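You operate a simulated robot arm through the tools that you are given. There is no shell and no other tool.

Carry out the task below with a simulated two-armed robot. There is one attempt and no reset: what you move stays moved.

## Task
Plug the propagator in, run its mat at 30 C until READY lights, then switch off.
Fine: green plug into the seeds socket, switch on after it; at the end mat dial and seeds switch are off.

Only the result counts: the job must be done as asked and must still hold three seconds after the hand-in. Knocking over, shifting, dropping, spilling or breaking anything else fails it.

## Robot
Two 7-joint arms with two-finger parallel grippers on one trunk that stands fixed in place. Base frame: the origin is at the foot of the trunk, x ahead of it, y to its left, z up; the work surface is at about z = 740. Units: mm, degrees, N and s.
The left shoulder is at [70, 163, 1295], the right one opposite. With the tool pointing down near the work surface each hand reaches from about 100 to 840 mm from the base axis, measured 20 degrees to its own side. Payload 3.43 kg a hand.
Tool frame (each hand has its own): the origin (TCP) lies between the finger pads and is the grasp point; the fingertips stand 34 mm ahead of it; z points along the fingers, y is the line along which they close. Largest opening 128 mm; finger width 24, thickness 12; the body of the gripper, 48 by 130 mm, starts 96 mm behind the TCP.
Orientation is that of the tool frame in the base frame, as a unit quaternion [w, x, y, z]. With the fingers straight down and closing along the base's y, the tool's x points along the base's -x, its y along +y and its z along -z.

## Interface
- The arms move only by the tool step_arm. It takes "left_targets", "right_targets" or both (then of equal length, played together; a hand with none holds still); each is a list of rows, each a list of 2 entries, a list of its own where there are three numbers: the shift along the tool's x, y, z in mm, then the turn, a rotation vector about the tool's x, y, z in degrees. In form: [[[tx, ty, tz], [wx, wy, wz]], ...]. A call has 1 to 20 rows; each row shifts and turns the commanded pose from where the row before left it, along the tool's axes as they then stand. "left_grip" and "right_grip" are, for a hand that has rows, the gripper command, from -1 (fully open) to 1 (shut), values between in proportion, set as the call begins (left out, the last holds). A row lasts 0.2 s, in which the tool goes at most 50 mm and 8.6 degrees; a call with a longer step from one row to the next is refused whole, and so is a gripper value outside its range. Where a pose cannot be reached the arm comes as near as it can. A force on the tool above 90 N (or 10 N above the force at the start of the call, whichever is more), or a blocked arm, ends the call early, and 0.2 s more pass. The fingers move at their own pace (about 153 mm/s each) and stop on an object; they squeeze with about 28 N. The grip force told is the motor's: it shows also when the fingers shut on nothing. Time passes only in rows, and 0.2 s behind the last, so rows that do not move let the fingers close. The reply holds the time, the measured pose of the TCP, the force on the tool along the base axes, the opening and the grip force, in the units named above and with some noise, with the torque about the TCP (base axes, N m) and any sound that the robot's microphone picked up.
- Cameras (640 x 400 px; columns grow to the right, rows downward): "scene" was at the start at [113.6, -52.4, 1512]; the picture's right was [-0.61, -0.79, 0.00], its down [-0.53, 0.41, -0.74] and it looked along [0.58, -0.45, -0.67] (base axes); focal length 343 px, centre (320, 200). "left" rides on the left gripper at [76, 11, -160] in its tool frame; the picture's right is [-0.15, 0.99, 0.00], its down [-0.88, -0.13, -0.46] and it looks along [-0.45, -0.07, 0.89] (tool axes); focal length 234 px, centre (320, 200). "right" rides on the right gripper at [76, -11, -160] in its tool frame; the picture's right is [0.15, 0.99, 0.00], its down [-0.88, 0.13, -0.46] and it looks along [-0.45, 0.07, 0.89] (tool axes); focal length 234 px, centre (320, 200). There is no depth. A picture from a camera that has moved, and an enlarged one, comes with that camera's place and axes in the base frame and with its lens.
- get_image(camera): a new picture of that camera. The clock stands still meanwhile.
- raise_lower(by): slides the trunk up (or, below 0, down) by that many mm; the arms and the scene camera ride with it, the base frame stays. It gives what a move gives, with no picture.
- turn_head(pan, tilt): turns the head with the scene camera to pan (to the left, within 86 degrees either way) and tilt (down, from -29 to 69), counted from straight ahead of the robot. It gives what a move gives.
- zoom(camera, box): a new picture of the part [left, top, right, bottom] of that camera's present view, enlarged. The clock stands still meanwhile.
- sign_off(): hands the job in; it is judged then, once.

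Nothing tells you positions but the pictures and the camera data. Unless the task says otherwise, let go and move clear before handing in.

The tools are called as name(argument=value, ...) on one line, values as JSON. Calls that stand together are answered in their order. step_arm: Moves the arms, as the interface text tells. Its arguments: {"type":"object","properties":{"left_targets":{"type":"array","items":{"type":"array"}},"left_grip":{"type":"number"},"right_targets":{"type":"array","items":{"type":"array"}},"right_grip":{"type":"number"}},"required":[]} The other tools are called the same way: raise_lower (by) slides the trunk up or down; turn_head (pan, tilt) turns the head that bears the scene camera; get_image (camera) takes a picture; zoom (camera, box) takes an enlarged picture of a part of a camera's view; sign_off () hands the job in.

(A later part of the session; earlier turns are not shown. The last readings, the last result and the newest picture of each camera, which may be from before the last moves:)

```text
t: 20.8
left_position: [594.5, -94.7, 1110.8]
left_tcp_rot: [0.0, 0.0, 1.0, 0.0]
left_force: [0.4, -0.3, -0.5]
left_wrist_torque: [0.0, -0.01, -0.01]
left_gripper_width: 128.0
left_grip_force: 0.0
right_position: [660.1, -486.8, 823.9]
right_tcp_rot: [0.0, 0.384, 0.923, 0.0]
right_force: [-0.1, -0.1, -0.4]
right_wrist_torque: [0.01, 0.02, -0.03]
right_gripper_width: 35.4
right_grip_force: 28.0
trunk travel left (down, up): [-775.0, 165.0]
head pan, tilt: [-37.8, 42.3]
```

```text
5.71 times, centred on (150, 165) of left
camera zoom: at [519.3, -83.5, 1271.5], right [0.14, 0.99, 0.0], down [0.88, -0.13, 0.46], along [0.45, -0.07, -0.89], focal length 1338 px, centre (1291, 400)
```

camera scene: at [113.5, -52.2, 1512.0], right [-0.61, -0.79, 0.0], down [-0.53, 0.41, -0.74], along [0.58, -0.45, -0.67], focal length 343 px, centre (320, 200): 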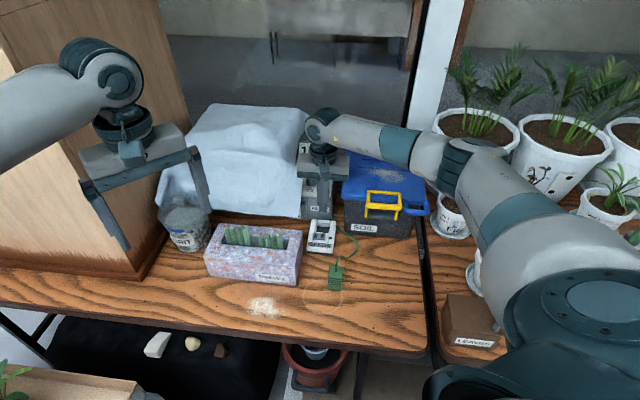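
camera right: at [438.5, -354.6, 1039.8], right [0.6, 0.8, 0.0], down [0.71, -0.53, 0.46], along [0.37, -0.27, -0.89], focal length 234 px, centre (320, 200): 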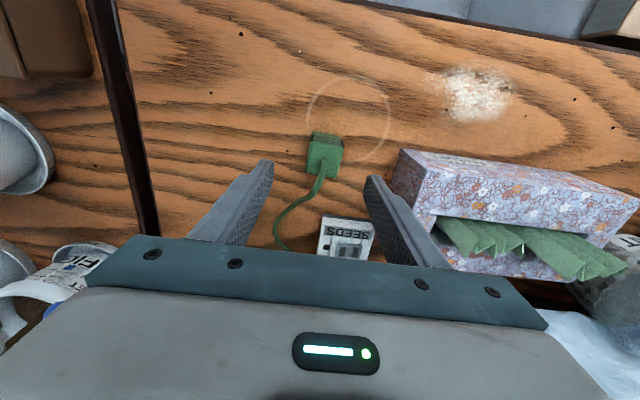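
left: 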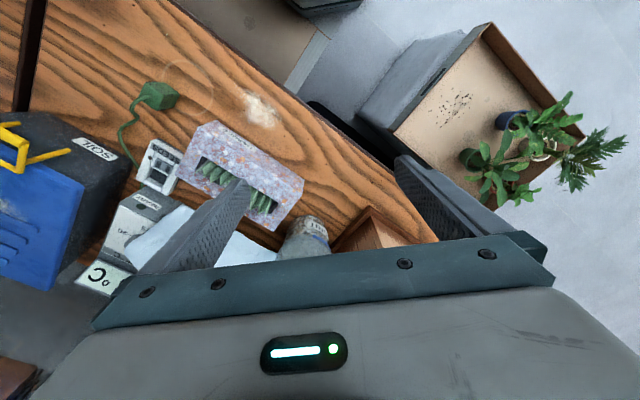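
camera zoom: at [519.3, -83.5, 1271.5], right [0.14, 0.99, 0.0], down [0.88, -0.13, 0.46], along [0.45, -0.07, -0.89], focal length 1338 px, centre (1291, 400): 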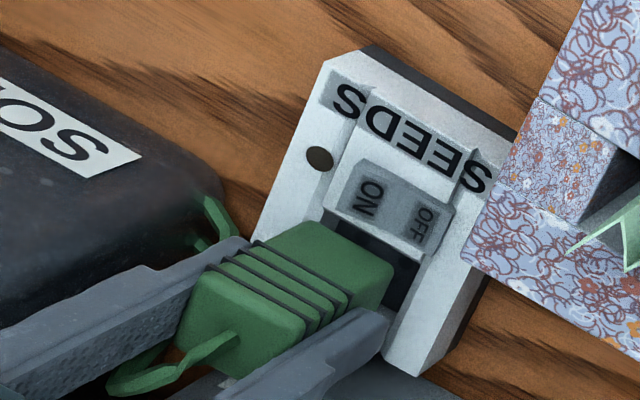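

The plug bottom is just above the recess mouth, about 2 mm too far right by both cameras. I'll correct that and lower gently into the mouth.

step_arm(right_targets=[[[-0.8, 1.8, 0], [0, 0, 0]], [[0, 0, 3], [0, 0, 0]], [[0, 0, 3], [0, 0, 0]], [[0, 0, 3], [0, 0, 0]], [[0, 0, 2], [0, 0, 0]], [[0, 0, 0], [0, 0, 0]]])

zoom(camera="scene", box=[300, 195, 350, 245])

zoom(camera="right", box=[270, 100, 390, 200])

zoom(camera="left", box=[60, 130, 190, 230])

```text
t: 22.2
left_position: [593.4, -94.0, 1112.3]
left_tcp_rot: [0.0, -0.001, 1.0, -0.001]
left_force: [-0.3, -0.5, -0.5]
left_wrist_torque: [0.02, -0.01, -0.03]
left_gripper_width: 127.8
left_grip_force: 0.0
right_position: [663.2, -485.0, 814.8]
right_tcp_rot: [0.001, 0.385, 0.923, 0.001]
right_force: [4.8, -4.4, 11.3]
right_wrist_torque: [0.0, 1.05, 0.43]
right_gripper_width: 35.4
right_grip_force: 27.8
trunk travel left (down, up): [-775.0, 165.0]
head pan, tilt: [-37.8, 42.3]
```

```text
8.00 times, centred on (325, 220) of scene
camera zoom: at [112.8, -51.8, 1512.3], right [-0.61, -0.79, 0.0], down [-0.53, 0.41, -0.74], along [0.59, -0.45, -0.67], focal length 2746 px, centre (280, 40)
```

zoom: 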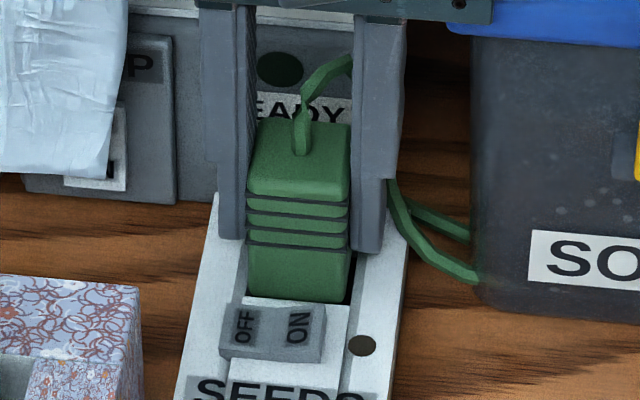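

```text
4.00 times, centred on (330, 150) of right
camera zoom: at [603.0, -440.3, 974.9], right [0.6, 0.8, 0.0], down [0.71, -0.53, 0.46], along [0.37, -0.27, -0.89], focal length 937 px, centre (280, 400)
```

zoom: 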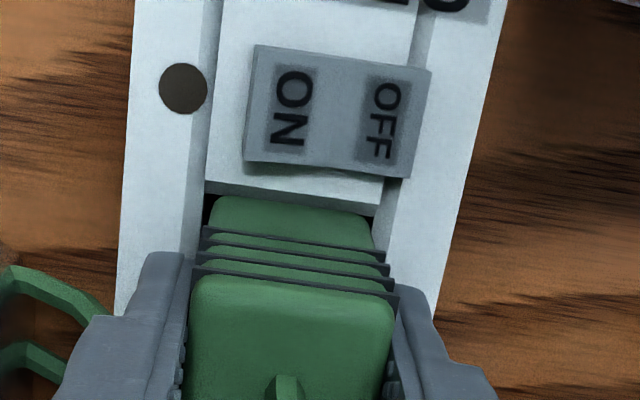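

```text
4.00 times, centred on (125, 180) of left
camera zoom: at [518.5, -83.1, 1272.1], right [0.14, 0.99, 0.0], down [0.88, -0.13, 0.46], along [0.45, -0.07, -0.89], focal length 937 px, centre (1100, 280)
```

zoom: 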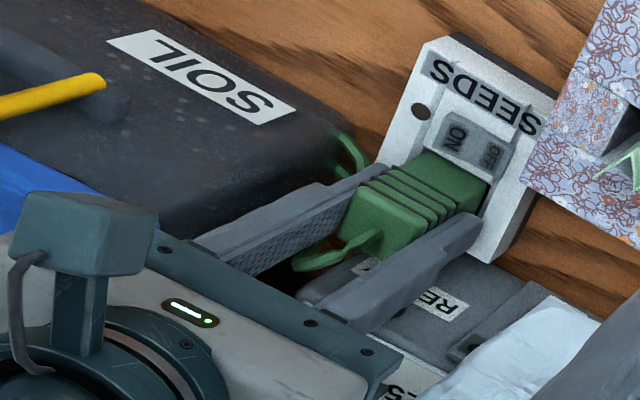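

Contact: 11 N up with a forward push, so the plug's front edge is on the front lip. I'll nudge it forward about 1.5 mm and lower a little more.

step_arm(right_targets=[[[-0.8, 0, 0], [0, 0, 0]], [[-0.8, 0, 0], [0, 0, 0]], [[0, 0, 1.5], [0, 0, 0]], [[0, 0, 1.5], [0, 0, 0]], [[0, 0, 0], [0, 0, 0]]])

zoom(camera="scene", box=[300, 195, 350, 245])

zoom(camera="right", box=[270, 100, 390, 200])

```text
t: 23.4
left_position: [591.4, -91.1, 1113.7]
left_tcp_rot: [0.001, -0.001, 1.0, 0.0]
left_force: [0.4, 0.0, -0.4]
left_wrist_torque: [-0.01, 0.0, -0.02]
left_gripper_width: 127.8
left_grip_force: 0.1
right_position: [662.6, -484.3, 814.8]
right_tcp_rot: [0.001, 0.383, 0.924, 0.001]
right_force: [-4.5, 2.4, 27.0]
right_wrist_torque: [-1.46, 0.52, -0.3]
right_gripper_width: 35.4
right_grip_force: 27.9
trunk travel left (down, up): [-775.0, 165.0]
head pan, tilt: [-37.8, 42.3]
```

```text
8.00 times, centred on (325, 220) of scene
camera zoom: at [110.1, -49.4, 1512.5], right [-0.61, -0.79, 0.0], down [-0.53, 0.41, -0.74], along [0.59, -0.45, -0.67], focal length 2746 px, centre (280, 40)
```

zoom: 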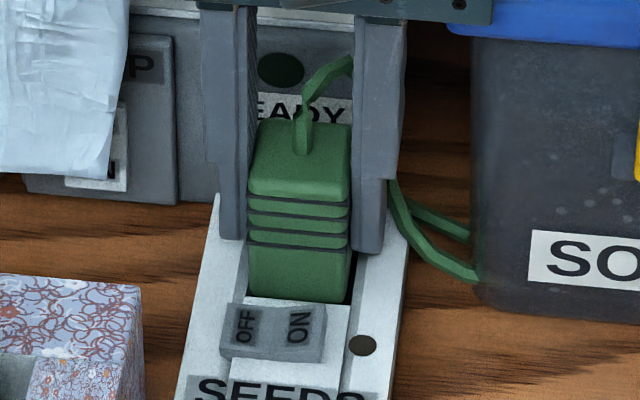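

```text
4.00 times, centred on (330, 150) of right
camera zoom: at [603.0, -440.3, 974.4], right [0.6, 0.8, 0.0], down [0.71, -0.53, 0.46], along [0.37, -0.27, -0.89], focal length 937 px, centre (280, 400)
```

zoom: 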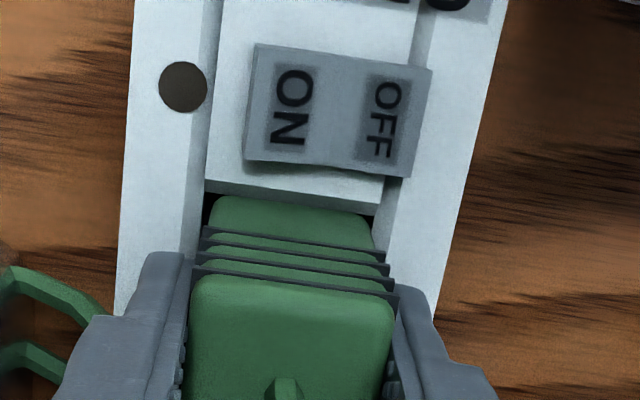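

The torques show the gripper body, not the plug, is pressing on the soil lid, so I'll come up right away. The plug bottom is already in the recess mouth, and I'll recheck its alignment before deciding how to release it.

step_arm(right_targets=[[[0, 0, -3], [0, 0, 0]], [[0, 0, -2.5], [0, 0, 0]], [[0, 0, 0], [0, 0, 0]]])

zoom(camera="scene", box=[300, 195, 350, 245])

zoom(camera="right", box=[270, 100, 390, 200])

get_image(camera="scene")

get_image(camera="left")

```text
t: 24.2
left_position: [594.4, -93.1, 1110.7]
left_tcp_rot: [0.0, 0.0, 1.0, 0.0]
left_force: [0.5, -0.9, 0.0]
left_wrist_torque: [-0.03, 0.02, 0.0]
left_gripper_width: 127.7
left_grip_force: 0.1
right_position: [662.7, -485.5, 815.0]
right_tcp_rot: [-0.001, 0.384, 0.924, 0.0]
right_force: [-0.6, 0.0, 1.7]
right_wrist_torque: [-0.22, -0.03, -0.02]
right_gripper_width: 35.6
right_grip_force: 27.5
trunk travel left (down, up): [-775.0, 165.0]
head pan, tilt: [-37.8, 42.3]
```

```text
8.00 times, centred on (325, 220) of scene
camera zoom: at [113.5, -52.1, 1511.8], right [-0.61, -0.79, 0.0], down [-0.53, 0.41, -0.74], along [0.58, -0.45, -0.67], focal length 2746 px, centre (280, 40)
```

zoom: 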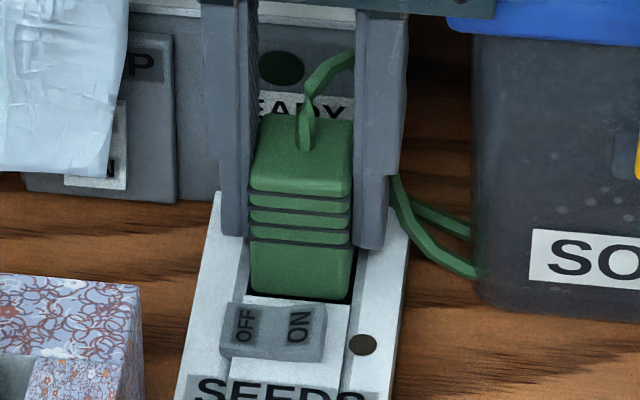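

```text
4.00 times, centred on (330, 150) of right
camera zoom: at [604.1, -441.5, 975.6], right [0.6, 0.8, 0.0], down [0.71, -0.53, 0.45], along [0.36, -0.27, -0.89], focal length 937 px, centre (280, 400)
```

zoom: 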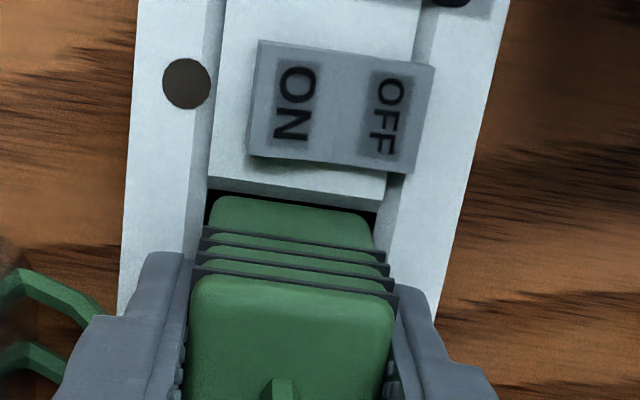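

```text
taken
camera scene: at [113.5, -52.1, 1511.8], right [-0.61, -0.79, 0.0], down [-0.53, 0.41, -0.74], along [0.58, -0.45, -0.67], focal length 343 px, centre (320, 200)
```

scene: 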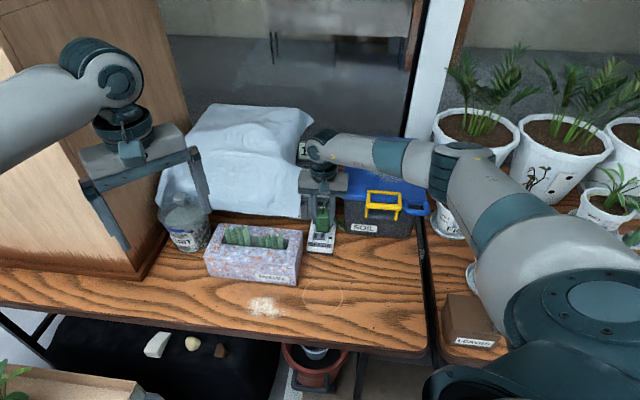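

```text
taken
camera left: at [519.1, -83.2, 1271.4], right [0.14, 0.99, 0.0], down [0.88, -0.13, 0.46], along [0.45, -0.07, -0.89], focal length 234 px, centre (320, 200)
```

left: 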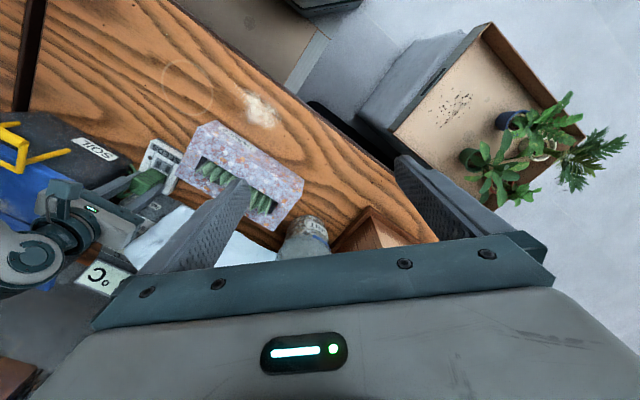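

Unloaded, the soil box is unmoved and the plug sits centred at the mouth with even gaps. I'll ease the fingers open a few millimetres so it can drop in, and push from above if needed.

step_arm(right_grip=0.34, right_targets=[[[0, -0.4, 0], [0, 0, 0]], [[0, 0, 0], [0, 0, 0]], [[0, 0, 0], [0, 0, 0]]])

zoom(camera="scene", box=[300, 195, 350, 245])

zoom(camera="right", box=[270, 100, 390, 200])

```text
t: 25.0
left_position: [594.5, -94.0, 1111.2]
left_tcp_rot: [0.0, -0.001, 1.0, 0.0]
left_force: [0.3, 0.2, -0.3]
left_wrist_torque: [-0.02, 0.0, -0.01]
left_gripper_width: 127.7
left_grip_force: 0.0
right_position: [663.5, -486.8, 817.2]
right_tcp_rot: [0.0, 0.384, 0.923, 0.001]
right_force: [0.6, -0.1, 0.0]
right_wrist_torque: [0.01, 0.02, 0.04]
right_gripper_width: 42.2
right_grip_force: 0.1
trunk travel left (down, up): [-775.0, 165.0]
head pan, tilt: [-37.8, 42.3]
```

```text
8.00 times, centred on (325, 220) of scene
camera zoom: at [113.8, -52.4, 1512.0], right [-0.61, -0.79, 0.0], down [-0.53, 0.41, -0.74], along [0.58, -0.45, -0.67], focal length 2746 px, centre (280, 40)
```

zoom: 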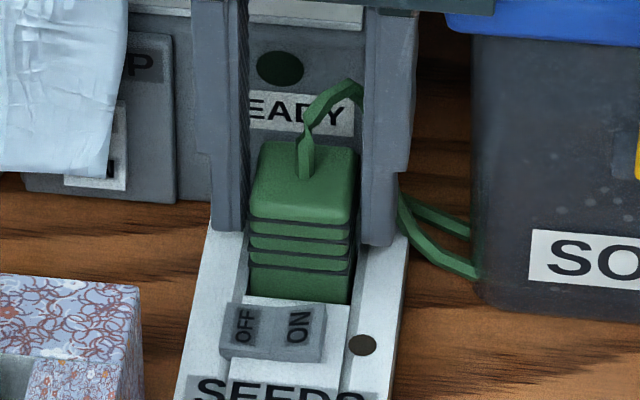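

```text
4.00 times, centred on (330, 150) of right
camera zoom: at [604.8, -442.3, 976.4], right [0.6, 0.8, 0.0], down [0.71, -0.53, 0.46], along [0.36, -0.27, -0.89], focal length 937 px, centre (280, 400)
```

zoom: 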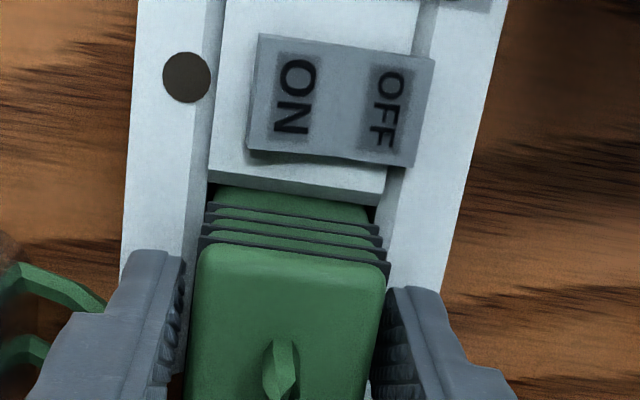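

The plug dropped about 12 mm into the recess. To be sure it's fully seated I'll raise the hand clear of the cord, narrow the fingers to straddle it, and press on the plug's top.

step_arm(right_targets=[[[0, 0, -5], [0, 0, 0]], [[0, 0, -12], [0, 0, 0]], [[0, 0, -20], [0, 0, 0]], [[0, 0, -25], [0, 0, 0]], [[0, 0, -18], [0, 0, 0]], [[0, 0, 0], [0, 0, 0]]])

step_arm(right_grip=0.78, right_targets=[[[7, 0, 0], [0, 0, 0]], [[0, 0, 0], [0, 0, 0]], [[0, 0, 0], [0, 0, 0]]])

zoom(camera="scene", box=[300, 190, 350, 240])

zoom(camera="right", box=[250, 100, 390, 220])

zoom(camera="left", box=[80, 120, 200, 220])

```text
t: 26.4
left_position: [594.9, -93.3, 1110.7]
left_tcp_rot: [0.0, -0.001, 1.0, 0.0]
left_force: [0.5, 0.9, 0.0]
left_wrist_torque: [-0.01, 0.0, 0.03]
left_gripper_width: 128.1
left_grip_force: 0.1
right_position: [665.0, -487.0, 895.8]
right_tcp_rot: [0.0, 0.384, 0.923, 0.001]
right_force: [-0.4, 0.1, 1.0]
right_wrist_torque: [0.01, -0.01, 0.01]
right_gripper_width: 42.2
right_grip_force: 0.1
trunk travel left (down, up): [-775.0, 165.0]
head pan, tilt: [-37.8, 42.3]
```

```text
t: 27.2
left_position: [594.1, -93.5, 1111.9]
left_tcp_rot: [0.0, -0.002, 1.0, 0.0]
left_force: [1.0, 0.0, -1.1]
left_wrist_torque: [-0.05, -0.01, 0.0]
left_gripper_width: 127.8
left_grip_force: 0.1
right_position: [660.2, -481.4, 897.8]
right_tcp_rot: [0.001, 0.384, 0.923, 0.001]
right_force: [-0.8, -0.5, 1.3]
right_wrist_torque: [-0.01, -0.01, -0.01]
right_gripper_width: 14.0
right_grip_force: 0.1
trunk travel left (down, up): [-775.0, 165.0]
head pan, tilt: [-37.8, 42.3]
```

```text
8.00 times, centred on (325, 215) of scene
camera zoom: at [113.7, -52.3, 1512.0], right [-0.61, -0.79, 0.0], down [-0.53, 0.41, -0.74], along [0.58, -0.45, -0.67], focal length 2746 px, centre (280, 80)
```

zoom: 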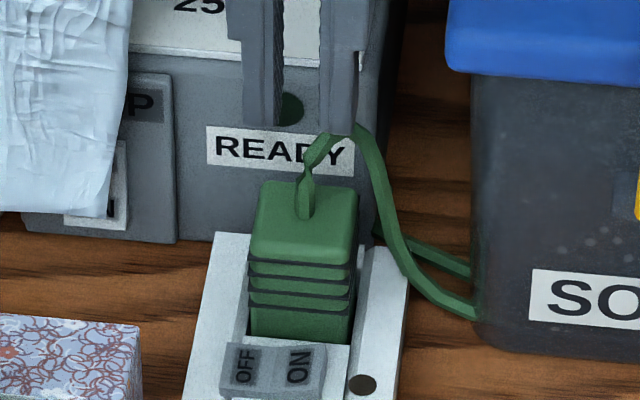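

```text
3.33 times, centred on (320, 160) of right
camera zoom: at [600.8, -436.8, 1056.4], right [0.6, 0.8, 0.0], down [0.71, -0.53, 0.46], along [0.36, -0.27, -0.89], focal length 781 px, centre (320, 333)
```

zoom: 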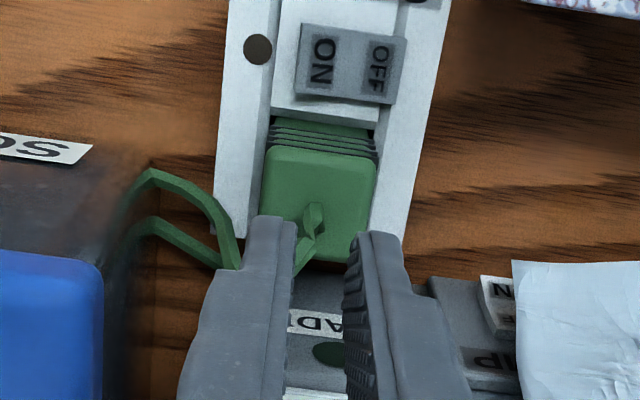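

```text
4.00 times, centred on (140, 170) of left
camera zoom: at [519.3, -83.5, 1271.5], right [0.14, 0.99, 0.0], down [0.88, -0.13, 0.46], along [0.45, -0.07, -0.89], focal length 937 px, centre (1040, 320)
```

zoom: 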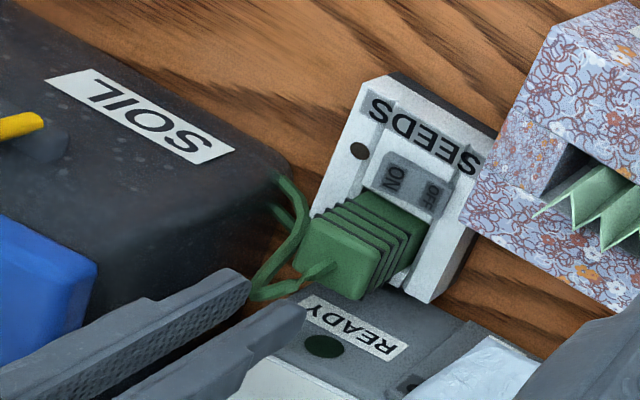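

The fingers straddle the cord and are just forward of it, with the plug top at about z 805. I'll come down to just above it, then press in 1 mm steps.

step_arm(right_targets=[[[2, 0, 15], [0, 0, 0]], [[0, 0, 15], [0, 0, 0]], [[0, 0, 12], [0, 0, 0]], [[0, 0, 8], [0, 0, 0]], [[0, 0, 0], [0, 0, 0]]])

zoom(camera="scene", box=[300, 190, 350, 240])

zoom(camera="right", box=[250, 100, 390, 220])

```text
t: 28.4
left_position: [593.7, -94.2, 1111.9]
left_tcp_rot: [0.0, -0.001, 1.0, 0.0]
left_force: [-0.6, 0.2, -0.2]
left_wrist_torque: [0.05, 0.01, 0.0]
left_gripper_width: 127.9
left_grip_force: 0.1
right_position: [657.1, -481.3, 844.9]
right_tcp_rot: [0.0, 0.384, 0.923, -0.001]
right_force: [0.2, 0.0, 0.7]
right_wrist_torque: [0.05, 0.03, 0.04]
right_gripper_width: 13.8
right_grip_force: 0.1
trunk travel left (down, up): [-775.0, 165.0]
head pan, tilt: [-37.8, 42.3]
```

```text
8.00 times, centred on (325, 215) of scene
camera zoom: at [113.5, -52.2, 1512.0], right [-0.61, -0.79, 0.0], down [-0.53, 0.41, -0.74], along [0.58, -0.45, -0.67], focal length 2746 px, centre (280, 80)
```

zoom: 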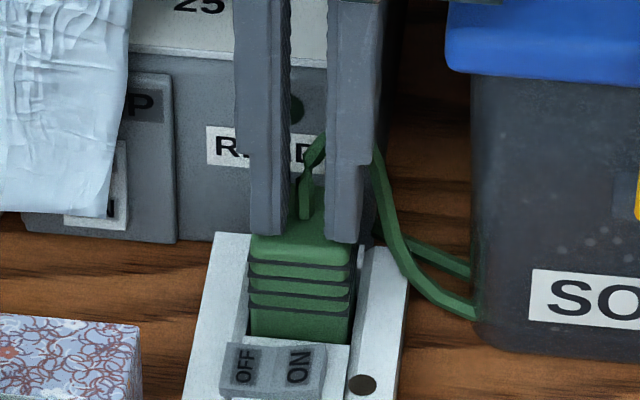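

```text
3.33 times, centred on (320, 160) of right
camera zoom: at [597.4, -437.3, 1006.2], right [0.6, 0.8, 0.0], down [0.71, -0.53, 0.46], along [0.37, -0.27, -0.89], focal length 781 px, centre (320, 333)
```

zoom: 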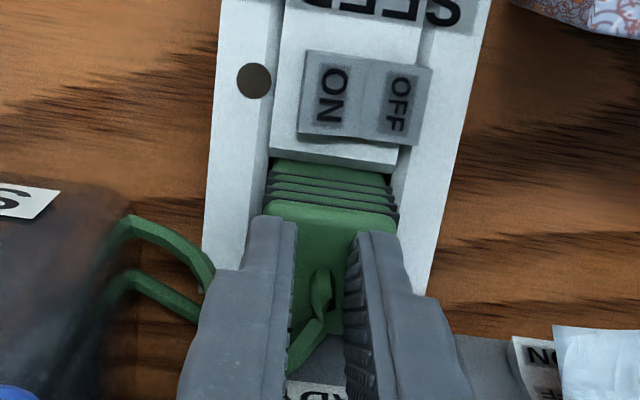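

Both fingertips are right over the plug top with the cord between them. I'll press down now in small steps.

step_arm(right_targets=[[[0, 0, 1], [0, 0, 0]], [[0, 0, 1], [0, 0, 0]], [[0, 0, 1], [0, 0, 0]], [[0, 0, 1], [0, 0, 0]], [[0, 0, 1], [0, 0, 0]], [[0, 0, 1], [0, 0, 0]], [[0, 0, 1], [0, 0, 0]], [[0, 0, 1], [0, 0, 0]], [[0, 0, 0], [0, 0, 0]]])

zoom(camera="scene", box=[300, 190, 350, 240])

```text
t: 30.4
left_position: [589.3, -92.8, 1113.9]
left_tcp_rot: [0.002, -0.001, 1.0, 0.0]
left_force: [0.0, -0.1, -0.9]
left_wrist_torque: [0.0, -0.01, -0.02]
left_gripper_width: 128.0
left_grip_force: 0.0
right_position: [656.0, -480.2, 844.8]
right_tcp_rot: [0.005, 0.385, 0.923, 0.001]
right_force: [3.2, -14.6, 50.0]
right_wrist_torque: [-0.8, -0.09, 0.19]
right_gripper_width: 14.3
right_grip_force: 0.0
trunk travel left (down, up): [-775.0, 165.0]
head pan, tilt: [-37.8, 42.3]
```

```text
8.00 times, centred on (325, 215) of scene
camera zoom: at [107.6, -49.7, 1512.8], right [-0.61, -0.79, 0.0], down [-0.53, 0.41, -0.74], along [0.59, -0.45, -0.67], focal length 2746 px, centre (280, 80)
```

zoom: 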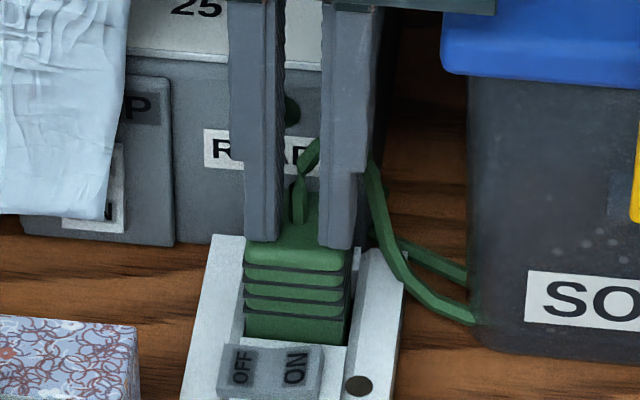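

The push reached 50 N and the hand stopped at about TCP z 845, so the plug is either bottomed or jammed. I'll lift off and compare its height closely.

step_arm(right_targets=[[[0, 0, -8], [0, 0, 0]], [[0, 0, -14], [0, 0, 0]], [[0, 0, -30], [0, 0, 0]], [[0, 0, 0], [0, 0, 0]]])

zoom(camera="scene", box=[307, 205, 343, 241])

zoom(camera="right", box=[280, 100, 370, 190])

zoom(camera="left", box=[120, 130, 190, 200])

```text
t: 31.4
left_position: [595.4, -93.3, 1110.6]
left_tcp_rot: [-0.002, -0.001, 1.0, -0.001]
left_force: [0.3, 0.3, -0.1]
left_wrist_torque: [0.02, 0.03, 0.01]
left_gripper_width: 128.2
left_grip_force: 0.0
right_position: [656.3, -479.3, 889.2]
right_tcp_rot: [-0.001, 0.383, 0.924, -0.001]
right_force: [0.1, 0.7, -0.6]
right_wrist_torque: [-0.03, 0.02, -0.01]
right_gripper_width: 13.8
right_grip_force: 0.0
trunk travel left (down, up): [-775.0, 165.0]
head pan, tilt: [-37.8, 42.3]
```

```text
11.11 times, centred on (325, 223) of scene
camera zoom: at [114.7, -52.5, 1511.8], right [-0.61, -0.79, 0.0], down [-0.53, 0.41, -0.74], along [0.58, -0.45, -0.67], focal length 3814 px, centre (264, -56)
```

zoom: 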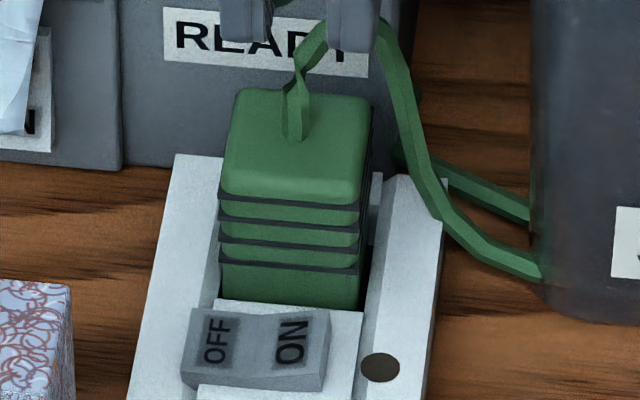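

```text
4.44 times, centred on (325, 145) of right
camera zoom: at [596.8, -435.7, 1049.4], right [0.6, 0.8, 0.0], down [0.71, -0.53, 0.45], along [0.36, -0.27, -0.89], focal length 1041 px, centre (298, 444)
```

zoom: 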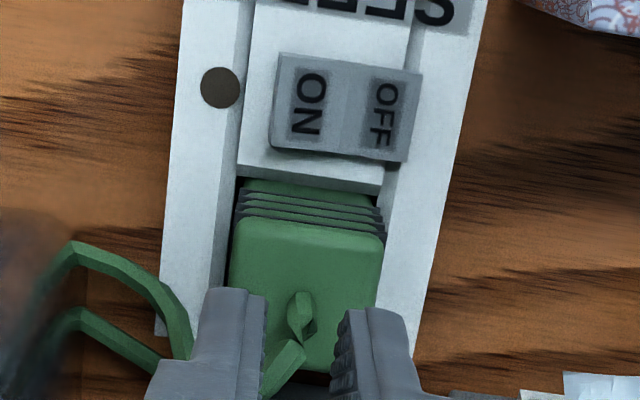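

```text
5.71 times, centred on (155, 165) of left
camera zoom: at [520.1, -83.6, 1271.0], right [0.14, 0.99, 0.0], down [0.88, -0.13, 0.45], along [0.45, -0.07, -0.89], focal length 1338 px, centre (1263, 400)
```

zoom: 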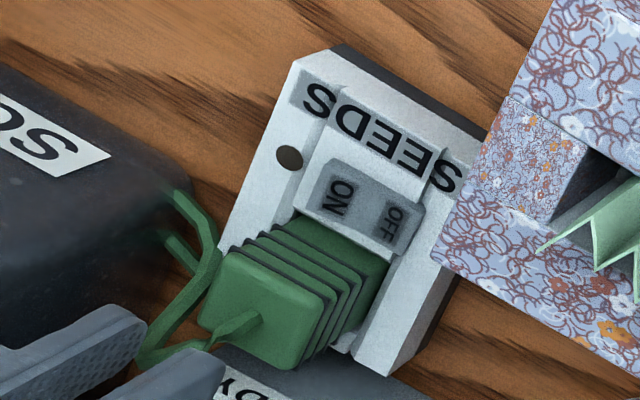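

The plug went down about 2 mm more and by my estimate is at or near the floor. I'll press once more, closer to its centre, to make sure it's square and fully home.

step_arm(right_targets=[[[-4, -0.5, 12], [0, 0, 0]], [[0, 0, 15], [0, 0, 0]], [[0, 0, 12], [0, 0, 0]], [[0, 0, 3], [0, 0, 0]], [[0, 0, 1.5], [0, 0, 0]], [[0, 0, 1.5], [0, 0, 0]], [[0, 0, 1.5], [0, 0, 0]], [[0, 0, 1.5], [0, 0, 0]], [[0, 0, 1.5], [0, 0, 0]], [[0, 0, 0], [0, 0, 0]]])

zoom(camera="scene", box=[300, 190, 350, 240])

zoom(camera="right", box=[250, 100, 390, 220])

```text
t: 33.6
left_position: [591.3, -92.6, 1113.8]
left_tcp_rot: [0.0, -0.001, 1.0, -0.001]
left_force: [-0.4, -0.3, -0.4]
left_wrist_torque: [0.03, -0.01, -0.01]
left_gripper_width: 127.9
left_grip_force: 0.0
right_position: [659.6, -483.5, 846.0]
right_tcp_rot: [0.004, 0.385, 0.923, 0.0]
right_force: [4.8, -8.3, 33.7]
right_wrist_torque: [-0.38, -0.2, 0.01]
right_gripper_width: 14.1
right_grip_force: 0.1
trunk travel left (down, up): [-775.0, 165.0]
head pan, tilt: [-37.8, 42.3]
```

```text
8.00 times, centred on (325, 215) of scene
camera zoom: at [110.1, -50.4, 1512.7], right [-0.61, -0.79, 0.0], down [-0.53, 0.41, -0.74], along [0.59, -0.45, -0.67], focal length 2746 px, centre (280, 80)
```

zoom: 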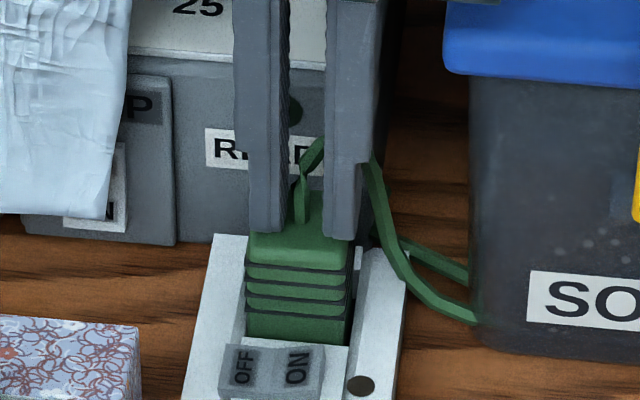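

```text
3.33 times, centred on (320, 160) of right
camera zoom: at [598.7, -438.8, 1004.7], right [0.6, 0.8, 0.0], down [0.71, -0.53, 0.46], along [0.37, -0.27, -0.89], focal length 781 px, centre (320, 333)
```

zoom: 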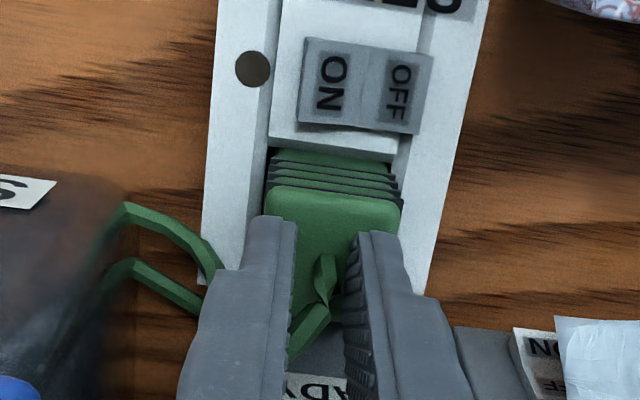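

It holds at 34 N with no further travel. I'll press somewhat harder, to about 65 N, in case a snug fit has to be overcome.

step_arm(right_targets=[[[0, 0, 1.5], [0, 0, 0]], [[0, 0, 1.5], [0, 0, 0]], [[0, 0, 1.5], [0, 0, 0]], [[0, 0, 1], [0, 0, 0]], [[0, 0, 0], [0, 0, 0]]])

step_arm(right_targets=[[[0, 0, -5], [0, 0, 0]], [[0, 0, -10], [0, 0, 0]], [[0, 0, -20], [0, 0, 0]], [[0, 0, -30], [0, 0, 0]], [[30, 0, -20], [0, 0, 0]], [[0, 0, 0], [0, 0, 0]]])

zoom(camera="scene", box=[307, 205, 343, 241])

zoom(camera="right", box=[280, 130, 370, 220])

zoom(camera="left", box=[120, 130, 190, 200])

```text
t: 34.8
left_position: [589.7, -91.5, 1114.3]
left_tcp_rot: [0.003, -0.001, 1.0, 0.0]
left_force: [0.1, 0.2, 0.4]
left_wrist_torque: [0.03, 0.01, -0.01]
left_gripper_width: 127.7
left_grip_force: 0.0
right_position: [659.3, -483.7, 844.8]
right_tcp_rot: [0.006, 0.385, 0.923, 0.002]
right_force: [4.0, -18.2, 56.3]
right_wrist_torque: [-0.84, 0.06, 0.14]
right_gripper_width: 14.4
right_grip_force: 0.0
trunk travel left (down, up): [-775.0, 165.0]
head pan, tilt: [-37.8, 42.3]
```

```text
t: 36.2
left_position: [593.8, -93.0, 1110.8]
left_tcp_rot: [0.0, -0.001, 1.0, 0.0]
left_force: [0.5, 0.6, -0.2]
left_wrist_torque: [0.0, 0.06, -0.01]
left_gripper_width: 127.8
left_grip_force: 0.1
right_position: [638.4, -463.3, 919.7]
right_tcp_rot: [-0.001, 0.383, 0.924, 0.0]
right_force: [0.5, -0.6, 0.1]
right_wrist_torque: [0.0, -0.02, -0.04]
right_gripper_width: 14.2
right_grip_force: 0.1
trunk travel left (down, up): [-775.0, 165.0]
head pan, tilt: [-37.8, 42.3]
```

```text
11.11 times, centred on (325, 223) of scene
camera zoom: at [113.9, -52.5, 1511.9], right [-0.61, -0.79, 0.0], down [-0.53, 0.41, -0.74], along [0.58, -0.45, -0.67], focal length 3814 px, centre (264, -56)
```

zoom: 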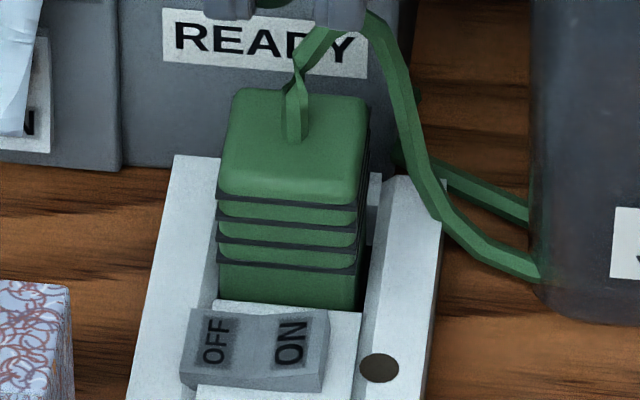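

```text
4.44 times, centred on (325, 175) of right
camera zoom: at [579.6, -418.4, 1079.8], right [0.6, 0.8, 0.0], down [0.71, -0.53, 0.45], along [0.36, -0.27, -0.89], focal length 1041 px, centre (298, 311)
```

zoom: 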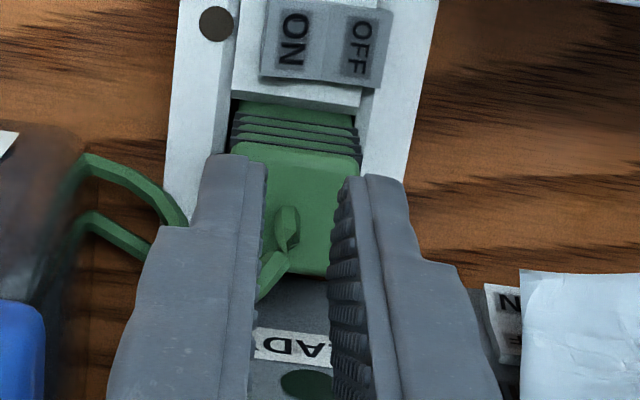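

```text
5.71 times, centred on (155, 165) of left
camera zoom: at [519.5, -83.6, 1271.4], right [0.14, 0.99, 0.0], down [0.88, -0.13, 0.46], along [0.45, -0.07, -0.89], focal length 1338 px, centre (1263, 400)
```

zoom: 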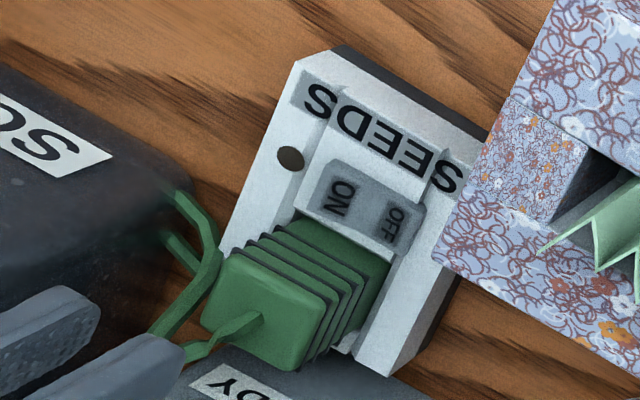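

The plug no longer moves, so I take it as home. Next is the rocker: its ON half is the raised side, near [631, -460, 772]. I'll shut the fingers, line the tip up over ON, and look before pressing.

step_arm(right_grip=1, right_targets=[[[8, -4, 0], [0, 0, 0]], [[0, 0, 0], [0, 0, 0]], [[0, 0, 25], [0, 0, 0]], [[0, 0, 25], [0, 0, 0]], [[0, 0, 25], [0, 0, 0]], [[0, 0, 10], [0, 0, 0]], [[0, 0, 0], [0, 0, 0]]])

zoom(camera="scene", box=[300, 205, 350, 255])

zoom(camera="right", box=[270, 100, 380, 200])

zoom(camera="left", box=[120, 130, 190, 200])

```text
t: 37.8
left_position: [594.3, -93.3, 1110.2]
left_tcp_rot: [0.001, -0.001, 1.0, 0.0]
left_force: [-0.3, -0.1, 0.0]
left_wrist_torque: [-0.02, -0.02, 0.01]
left_gripper_width: 128.1
left_grip_force: 0.1
right_position: [630.0, -459.1, 834.9]
right_tcp_rot: [0.0, 0.384, 0.923, 0.0]
right_force: [-0.3, -0.1, 0.5]
right_wrist_torque: [0.01, -0.02, 0.02]
right_gripper_width: 0.0
right_grip_force: 28.1
trunk travel left (down, up): [-775.0, 165.0]
head pan, tilt: [-37.8, 42.3]
```

```text
8.00 times, centred on (325, 230) of scene
camera zoom: at [113.5, -52.3, 1512.0], right [-0.61, -0.79, 0.0], down [-0.53, 0.41, -0.74], along [0.58, -0.45, -0.67], focal length 2746 px, centre (280, -40)
```

zoom: 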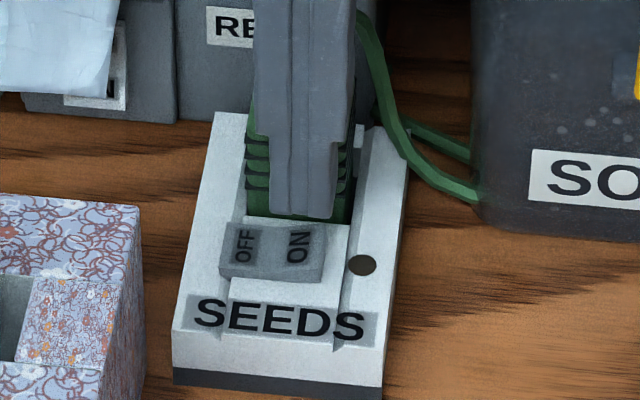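

```text
4.00 times, centred on (325, 150) of right
camera zoom: at [570.3, -414.7, 994.0], right [0.6, 0.8, 0.0], down [0.71, -0.53, 0.46], along [0.36, -0.27, -0.89], focal length 937 px, centre (300, 400)
```

zoom: 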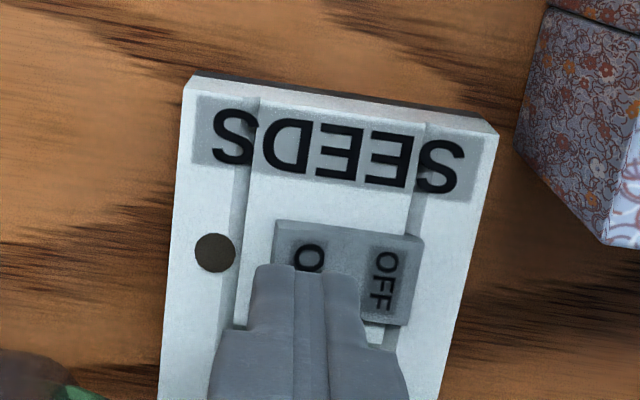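

```text
5.71 times, centred on (155, 165) of left
camera zoom: at [519.1, -83.5, 1271.6], right [0.14, 0.99, 0.0], down [0.88, -0.13, 0.46], along [0.45, -0.07, -0.89], focal length 1338 px, centre (1263, 400)
```

zoom: 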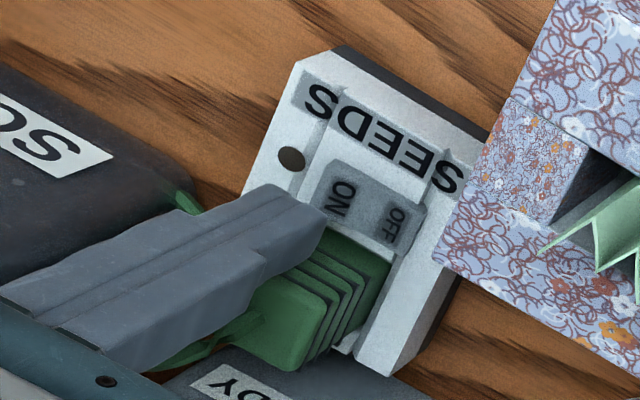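

The closed tip lines up over the ON half only, clear of the pivot and the plug. I'll go down and press in small steps, watching for a click or force.

step_arm(right_targets=[[[0, 0, 8], [0, 0, 0]], [[0, 0, 6], [0, 0, 0]], [[0, 0, 2], [0, 0, 0]], [[0, 0, 1.5], [0, 0, 0]], [[0, 0, 1.5], [0, 0, 0]], [[0, 0, 0], [0, 0, 0]]])

zoom(camera="scene", box=[300, 205, 350, 255])

```text
t: 39.2
left_position: [594.7, -93.4, 1111.1]
left_tcp_rot: [0.0, -0.001, 1.0, 0.0]
left_force: [0.3, 0.0, -0.6]
left_wrist_torque: [0.01, 0.0, 0.03]
left_gripper_width: 127.9
left_grip_force: 0.1
right_position: [630.5, -459.4, 815.6]
right_tcp_rot: [0.0, 0.384, 0.924, 0.0]
right_force: [0.4, -1.0, -0.6]
right_wrist_torque: [0.04, -0.01, 0.01]
right_gripper_width: 0.0
right_grip_force: 27.8
trunk travel left (down, up): [-775.0, 165.0]
head pan, tilt: [-37.8, 42.3]
```

```text
8.00 times, centred on (325, 230) of scene
camera zoom: at [113.7, -52.3, 1512.0], right [-0.61, -0.79, 0.0], down [-0.53, 0.41, -0.74], along [0.58, -0.45, -0.67], focal length 2746 px, centre (280, -40)
```

zoom: 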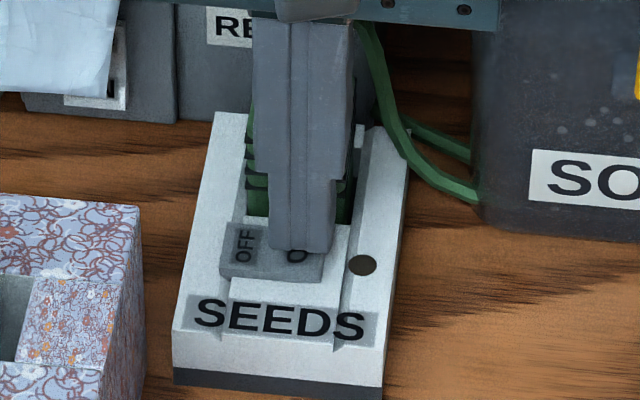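

Not touching yet; I'll continue down in 1 mm steps.

step_arm(right_targets=[[[0, 0, 1], [0, 0, 0]], [[0, 0, 1], [0, 0, 0]], [[0, 0, 1], [0, 0, 0]], [[0, 0, 1], [0, 0, 0]], [[0, 0, 1], [0, 0, 0]], [[0, 0, 0], [0, 0, 0]]])

zoom(camera="scene", box=[300, 205, 350, 255])

```text
t: 40.6
left_position: [594.1, -94.4, 1112.7]
left_tcp_rot: [0.0, -0.001, 1.0, 0.001]
left_force: [0.3, 0.2, 0.1]
left_wrist_torque: [-0.02, 0.01, 0.02]
left_gripper_width: 128.2
left_grip_force: 0.1
right_position: [629.6, -458.8, 812.1]
right_tcp_rot: [0.001, 0.384, 0.924, 0.0]
right_force: [-0.8, -1.6, 0.3]
right_wrist_torque: [-0.06, 0.01, -0.02]
right_gripper_width: 0.0
right_grip_force: 27.9
trunk travel left (down, up): [-775.0, 165.0]
head pan, tilt: [-37.8, 42.3]
```

```text
8.00 times, centred on (325, 230) of scene
camera zoom: at [113.5, -52.3, 1512.0], right [-0.61, -0.79, 0.0], down [-0.53, 0.41, -0.74], along [0.58, -0.45, -0.67], focal length 2746 px, centre (280, -40)
```

zoom: 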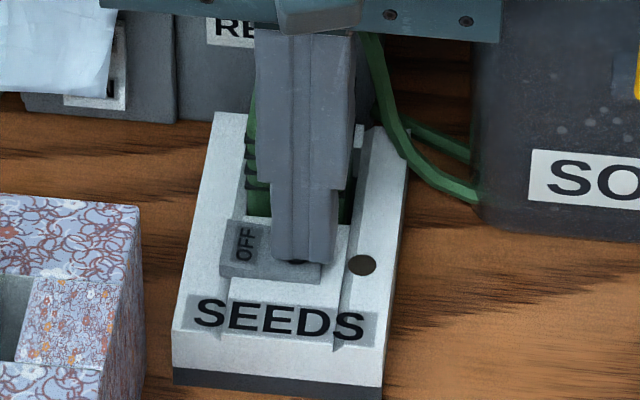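

The tip is about to meet the rocker. I'll continue.

step_arm(right_targets=[[[0, 0, 1], [0, 0, 0]], [[0, 0, 1], [0, 0, 0]], [[0, 0, 1], [0, 0, 0]], [[0, 0, 1], [0, 0, 0]], [[0, 0, 0], [0, 0, 0]]])

zoom(camera="scene", box=[300, 205, 350, 255])

```text
t: 41.8
left_position: [591.8, -93.7, 1112.7]
left_tcp_rot: [0.001, 0.0, 1.0, 0.0]
left_force: [0.0, -1.1, 0.8]
left_wrist_torque: [0.01, 0.01, 0.01]
left_gripper_width: 127.9
left_grip_force: 0.0
right_position: [629.1, -459.5, 810.6]
right_tcp_rot: [0.001, 0.384, 0.923, 0.0]
right_force: [-2.7, -5.4, 19.7]
right_wrist_torque: [0.03, 0.02, 0.0]
right_gripper_width: 0.0
right_grip_force: 28.5
trunk travel left (down, up): [-775.0, 165.0]
head pan, tilt: [-37.8, 42.3]
```

```text
8.00 times, centred on (325, 230) of scene
camera zoom: at [110.6, -51.2, 1512.5], right [-0.61, -0.79, 0.0], down [-0.53, 0.41, -0.74], along [0.59, -0.45, -0.67], focal length 2746 px, centre (280, -40)
```

zoom: 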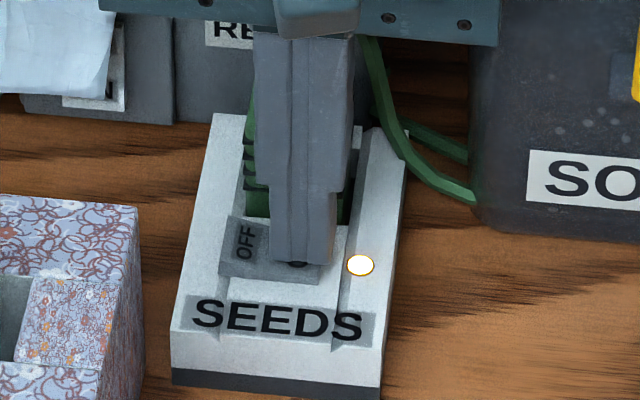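

The socket's lamp lit as the rocker clicked over, so the switch is on. I'll lift clear, open the fingers high up, and look at the controller and dial.

step_arm(right_targets=[[[0, 0, -5], [0, 0, 0]], [[0, 0, -15], [0, 0, 0]], [[0, 0, -40], [0, 0, 0]], [[0, 0, -45], [0, 0, 0]], [[0, 0, -45], [0, 0, 0]], [[0, 0, -45], [0, 0, 0]]])

step_arm(right_grip=-0.6, right_targets=[[[-20, 18, 0], [0, 0, 0]], [[-20, 17, 0], [0, 0, 0]], [[-20, 17, 0], [0, 0, 0]], [[0, 0, 0], [0, 0, 0]]])

get_image(camera="right")

zoom(camera="right", box=[250, 120, 390, 260])

zoom(camera="scene", box=[285, 130, 365, 250])

zoom(camera="left", box=[70, 150, 200, 290])

```text
t: 43.2
left_position: [594.5, -93.4, 1112.1]
left_tcp_rot: [0.0, -0.001, 1.0, 0.0]
left_force: [-0.3, 0.0, -0.5]
left_wrist_torque: [-0.02, -0.01, 0.02]
left_gripper_width: 127.8
left_grip_force: 0.0
right_position: [628.0, -462.4, 1001.0]
right_tcp_rot: [0.0, 0.384, 0.923, 0.0]
right_force: [-0.3, 0.0, -0.6]
right_wrist_torque: [-0.01, -0.04, -0.01]
right_gripper_width: 0.1
right_grip_force: 28.3
trunk travel left (down, up): [-775.0, 165.0]
head pan, tilt: [-37.8, 42.3]
```

```text
t: 44.2
left_position: [594.4, -94.8, 1111.7]
left_tcp_rot: [0.0, -0.001, 1.0, 0.0]
left_force: [0.4, -0.5, 0.2]
left_wrist_torque: [-0.02, -0.05, -0.02]
left_gripper_width: 128.2
left_grip_force: 0.1
right_position: [708.2, -465.6, 1001.9]
right_tcp_rot: [0.0, 0.385, 0.923, 0.0]
right_force: [-0.8, -0.3, -0.4]
right_wrist_torque: [0.0, 0.0, -0.01]
right_gripper_width: 102.6
right_grip_force: 0.1
trunk travel left (down, up): [-775.0, 165.0]
head pan, tilt: [-37.8, 42.3]
```

```text
taken
camera right: at [648.9, -421.6, 1160.8], right [0.6, 0.8, 0.0], down [0.71, -0.53, 0.46], along [0.37, -0.27, -0.89], focal length 234 px, centre (320, 200)
```

right: 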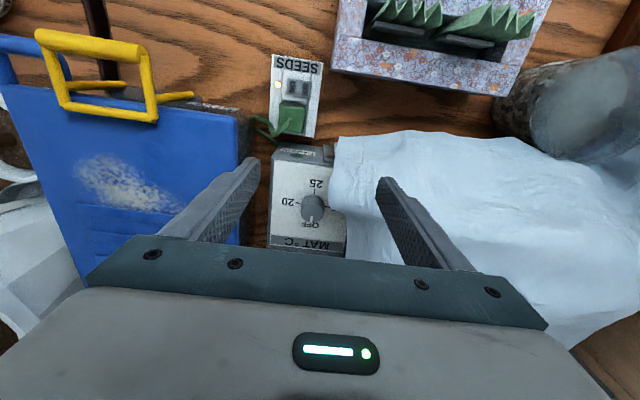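

```text
2.86 times, centred on (320, 190) of right
camera zoom: at [648.9, -421.6, 1160.8], right [0.6, 0.8, 0.0], down [0.71, -0.53, 0.46], along [0.37, -0.27, -0.89], focal length 669 px, centre (320, 229)
```

zoom: 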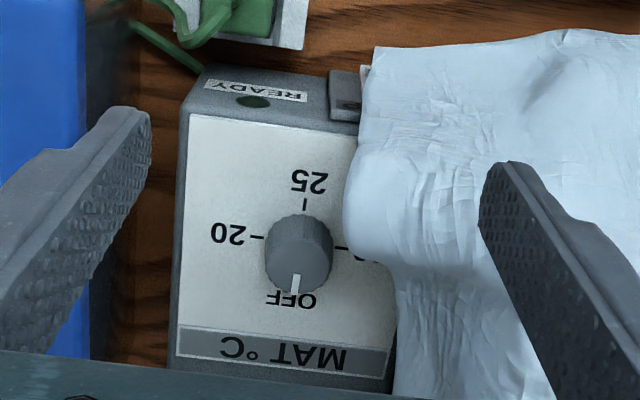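

```text
3.33 times, centred on (325, 190) of scene
camera zoom: at [113.2, -52.7, 1512.0], right [-0.61, -0.79, 0.0], down [-0.53, 0.41, -0.74], along [0.58, -0.45, -0.67], focal length 1144 px, centre (303, 233)
```

zoom: 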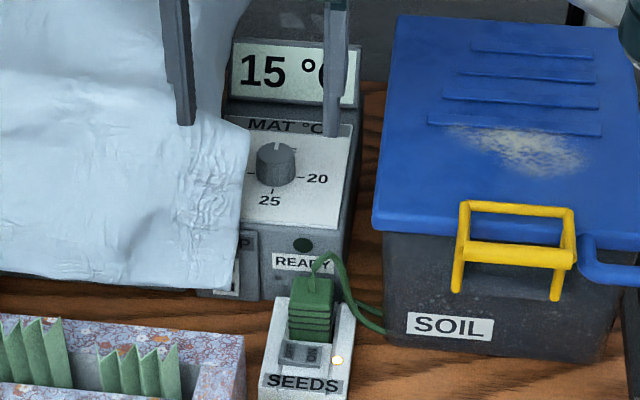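

```text
2.86 times, centred on (135, 220) of left
camera zoom: at [518.8, -83.9, 1271.7], right [0.14, 0.99, 0.0], down [0.88, -0.13, 0.46], along [0.45, -0.07, -0.89], focal length 669 px, centre (849, 143)
```

zoom: 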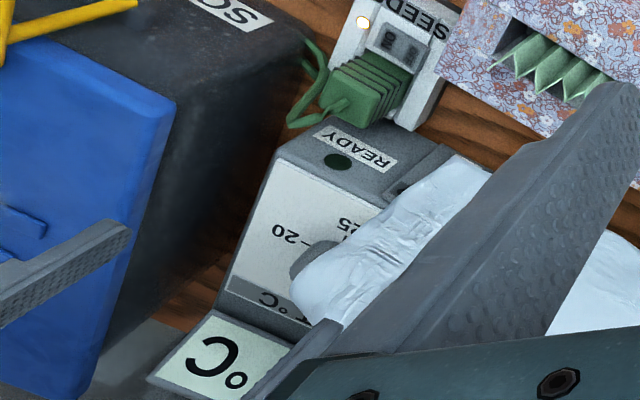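

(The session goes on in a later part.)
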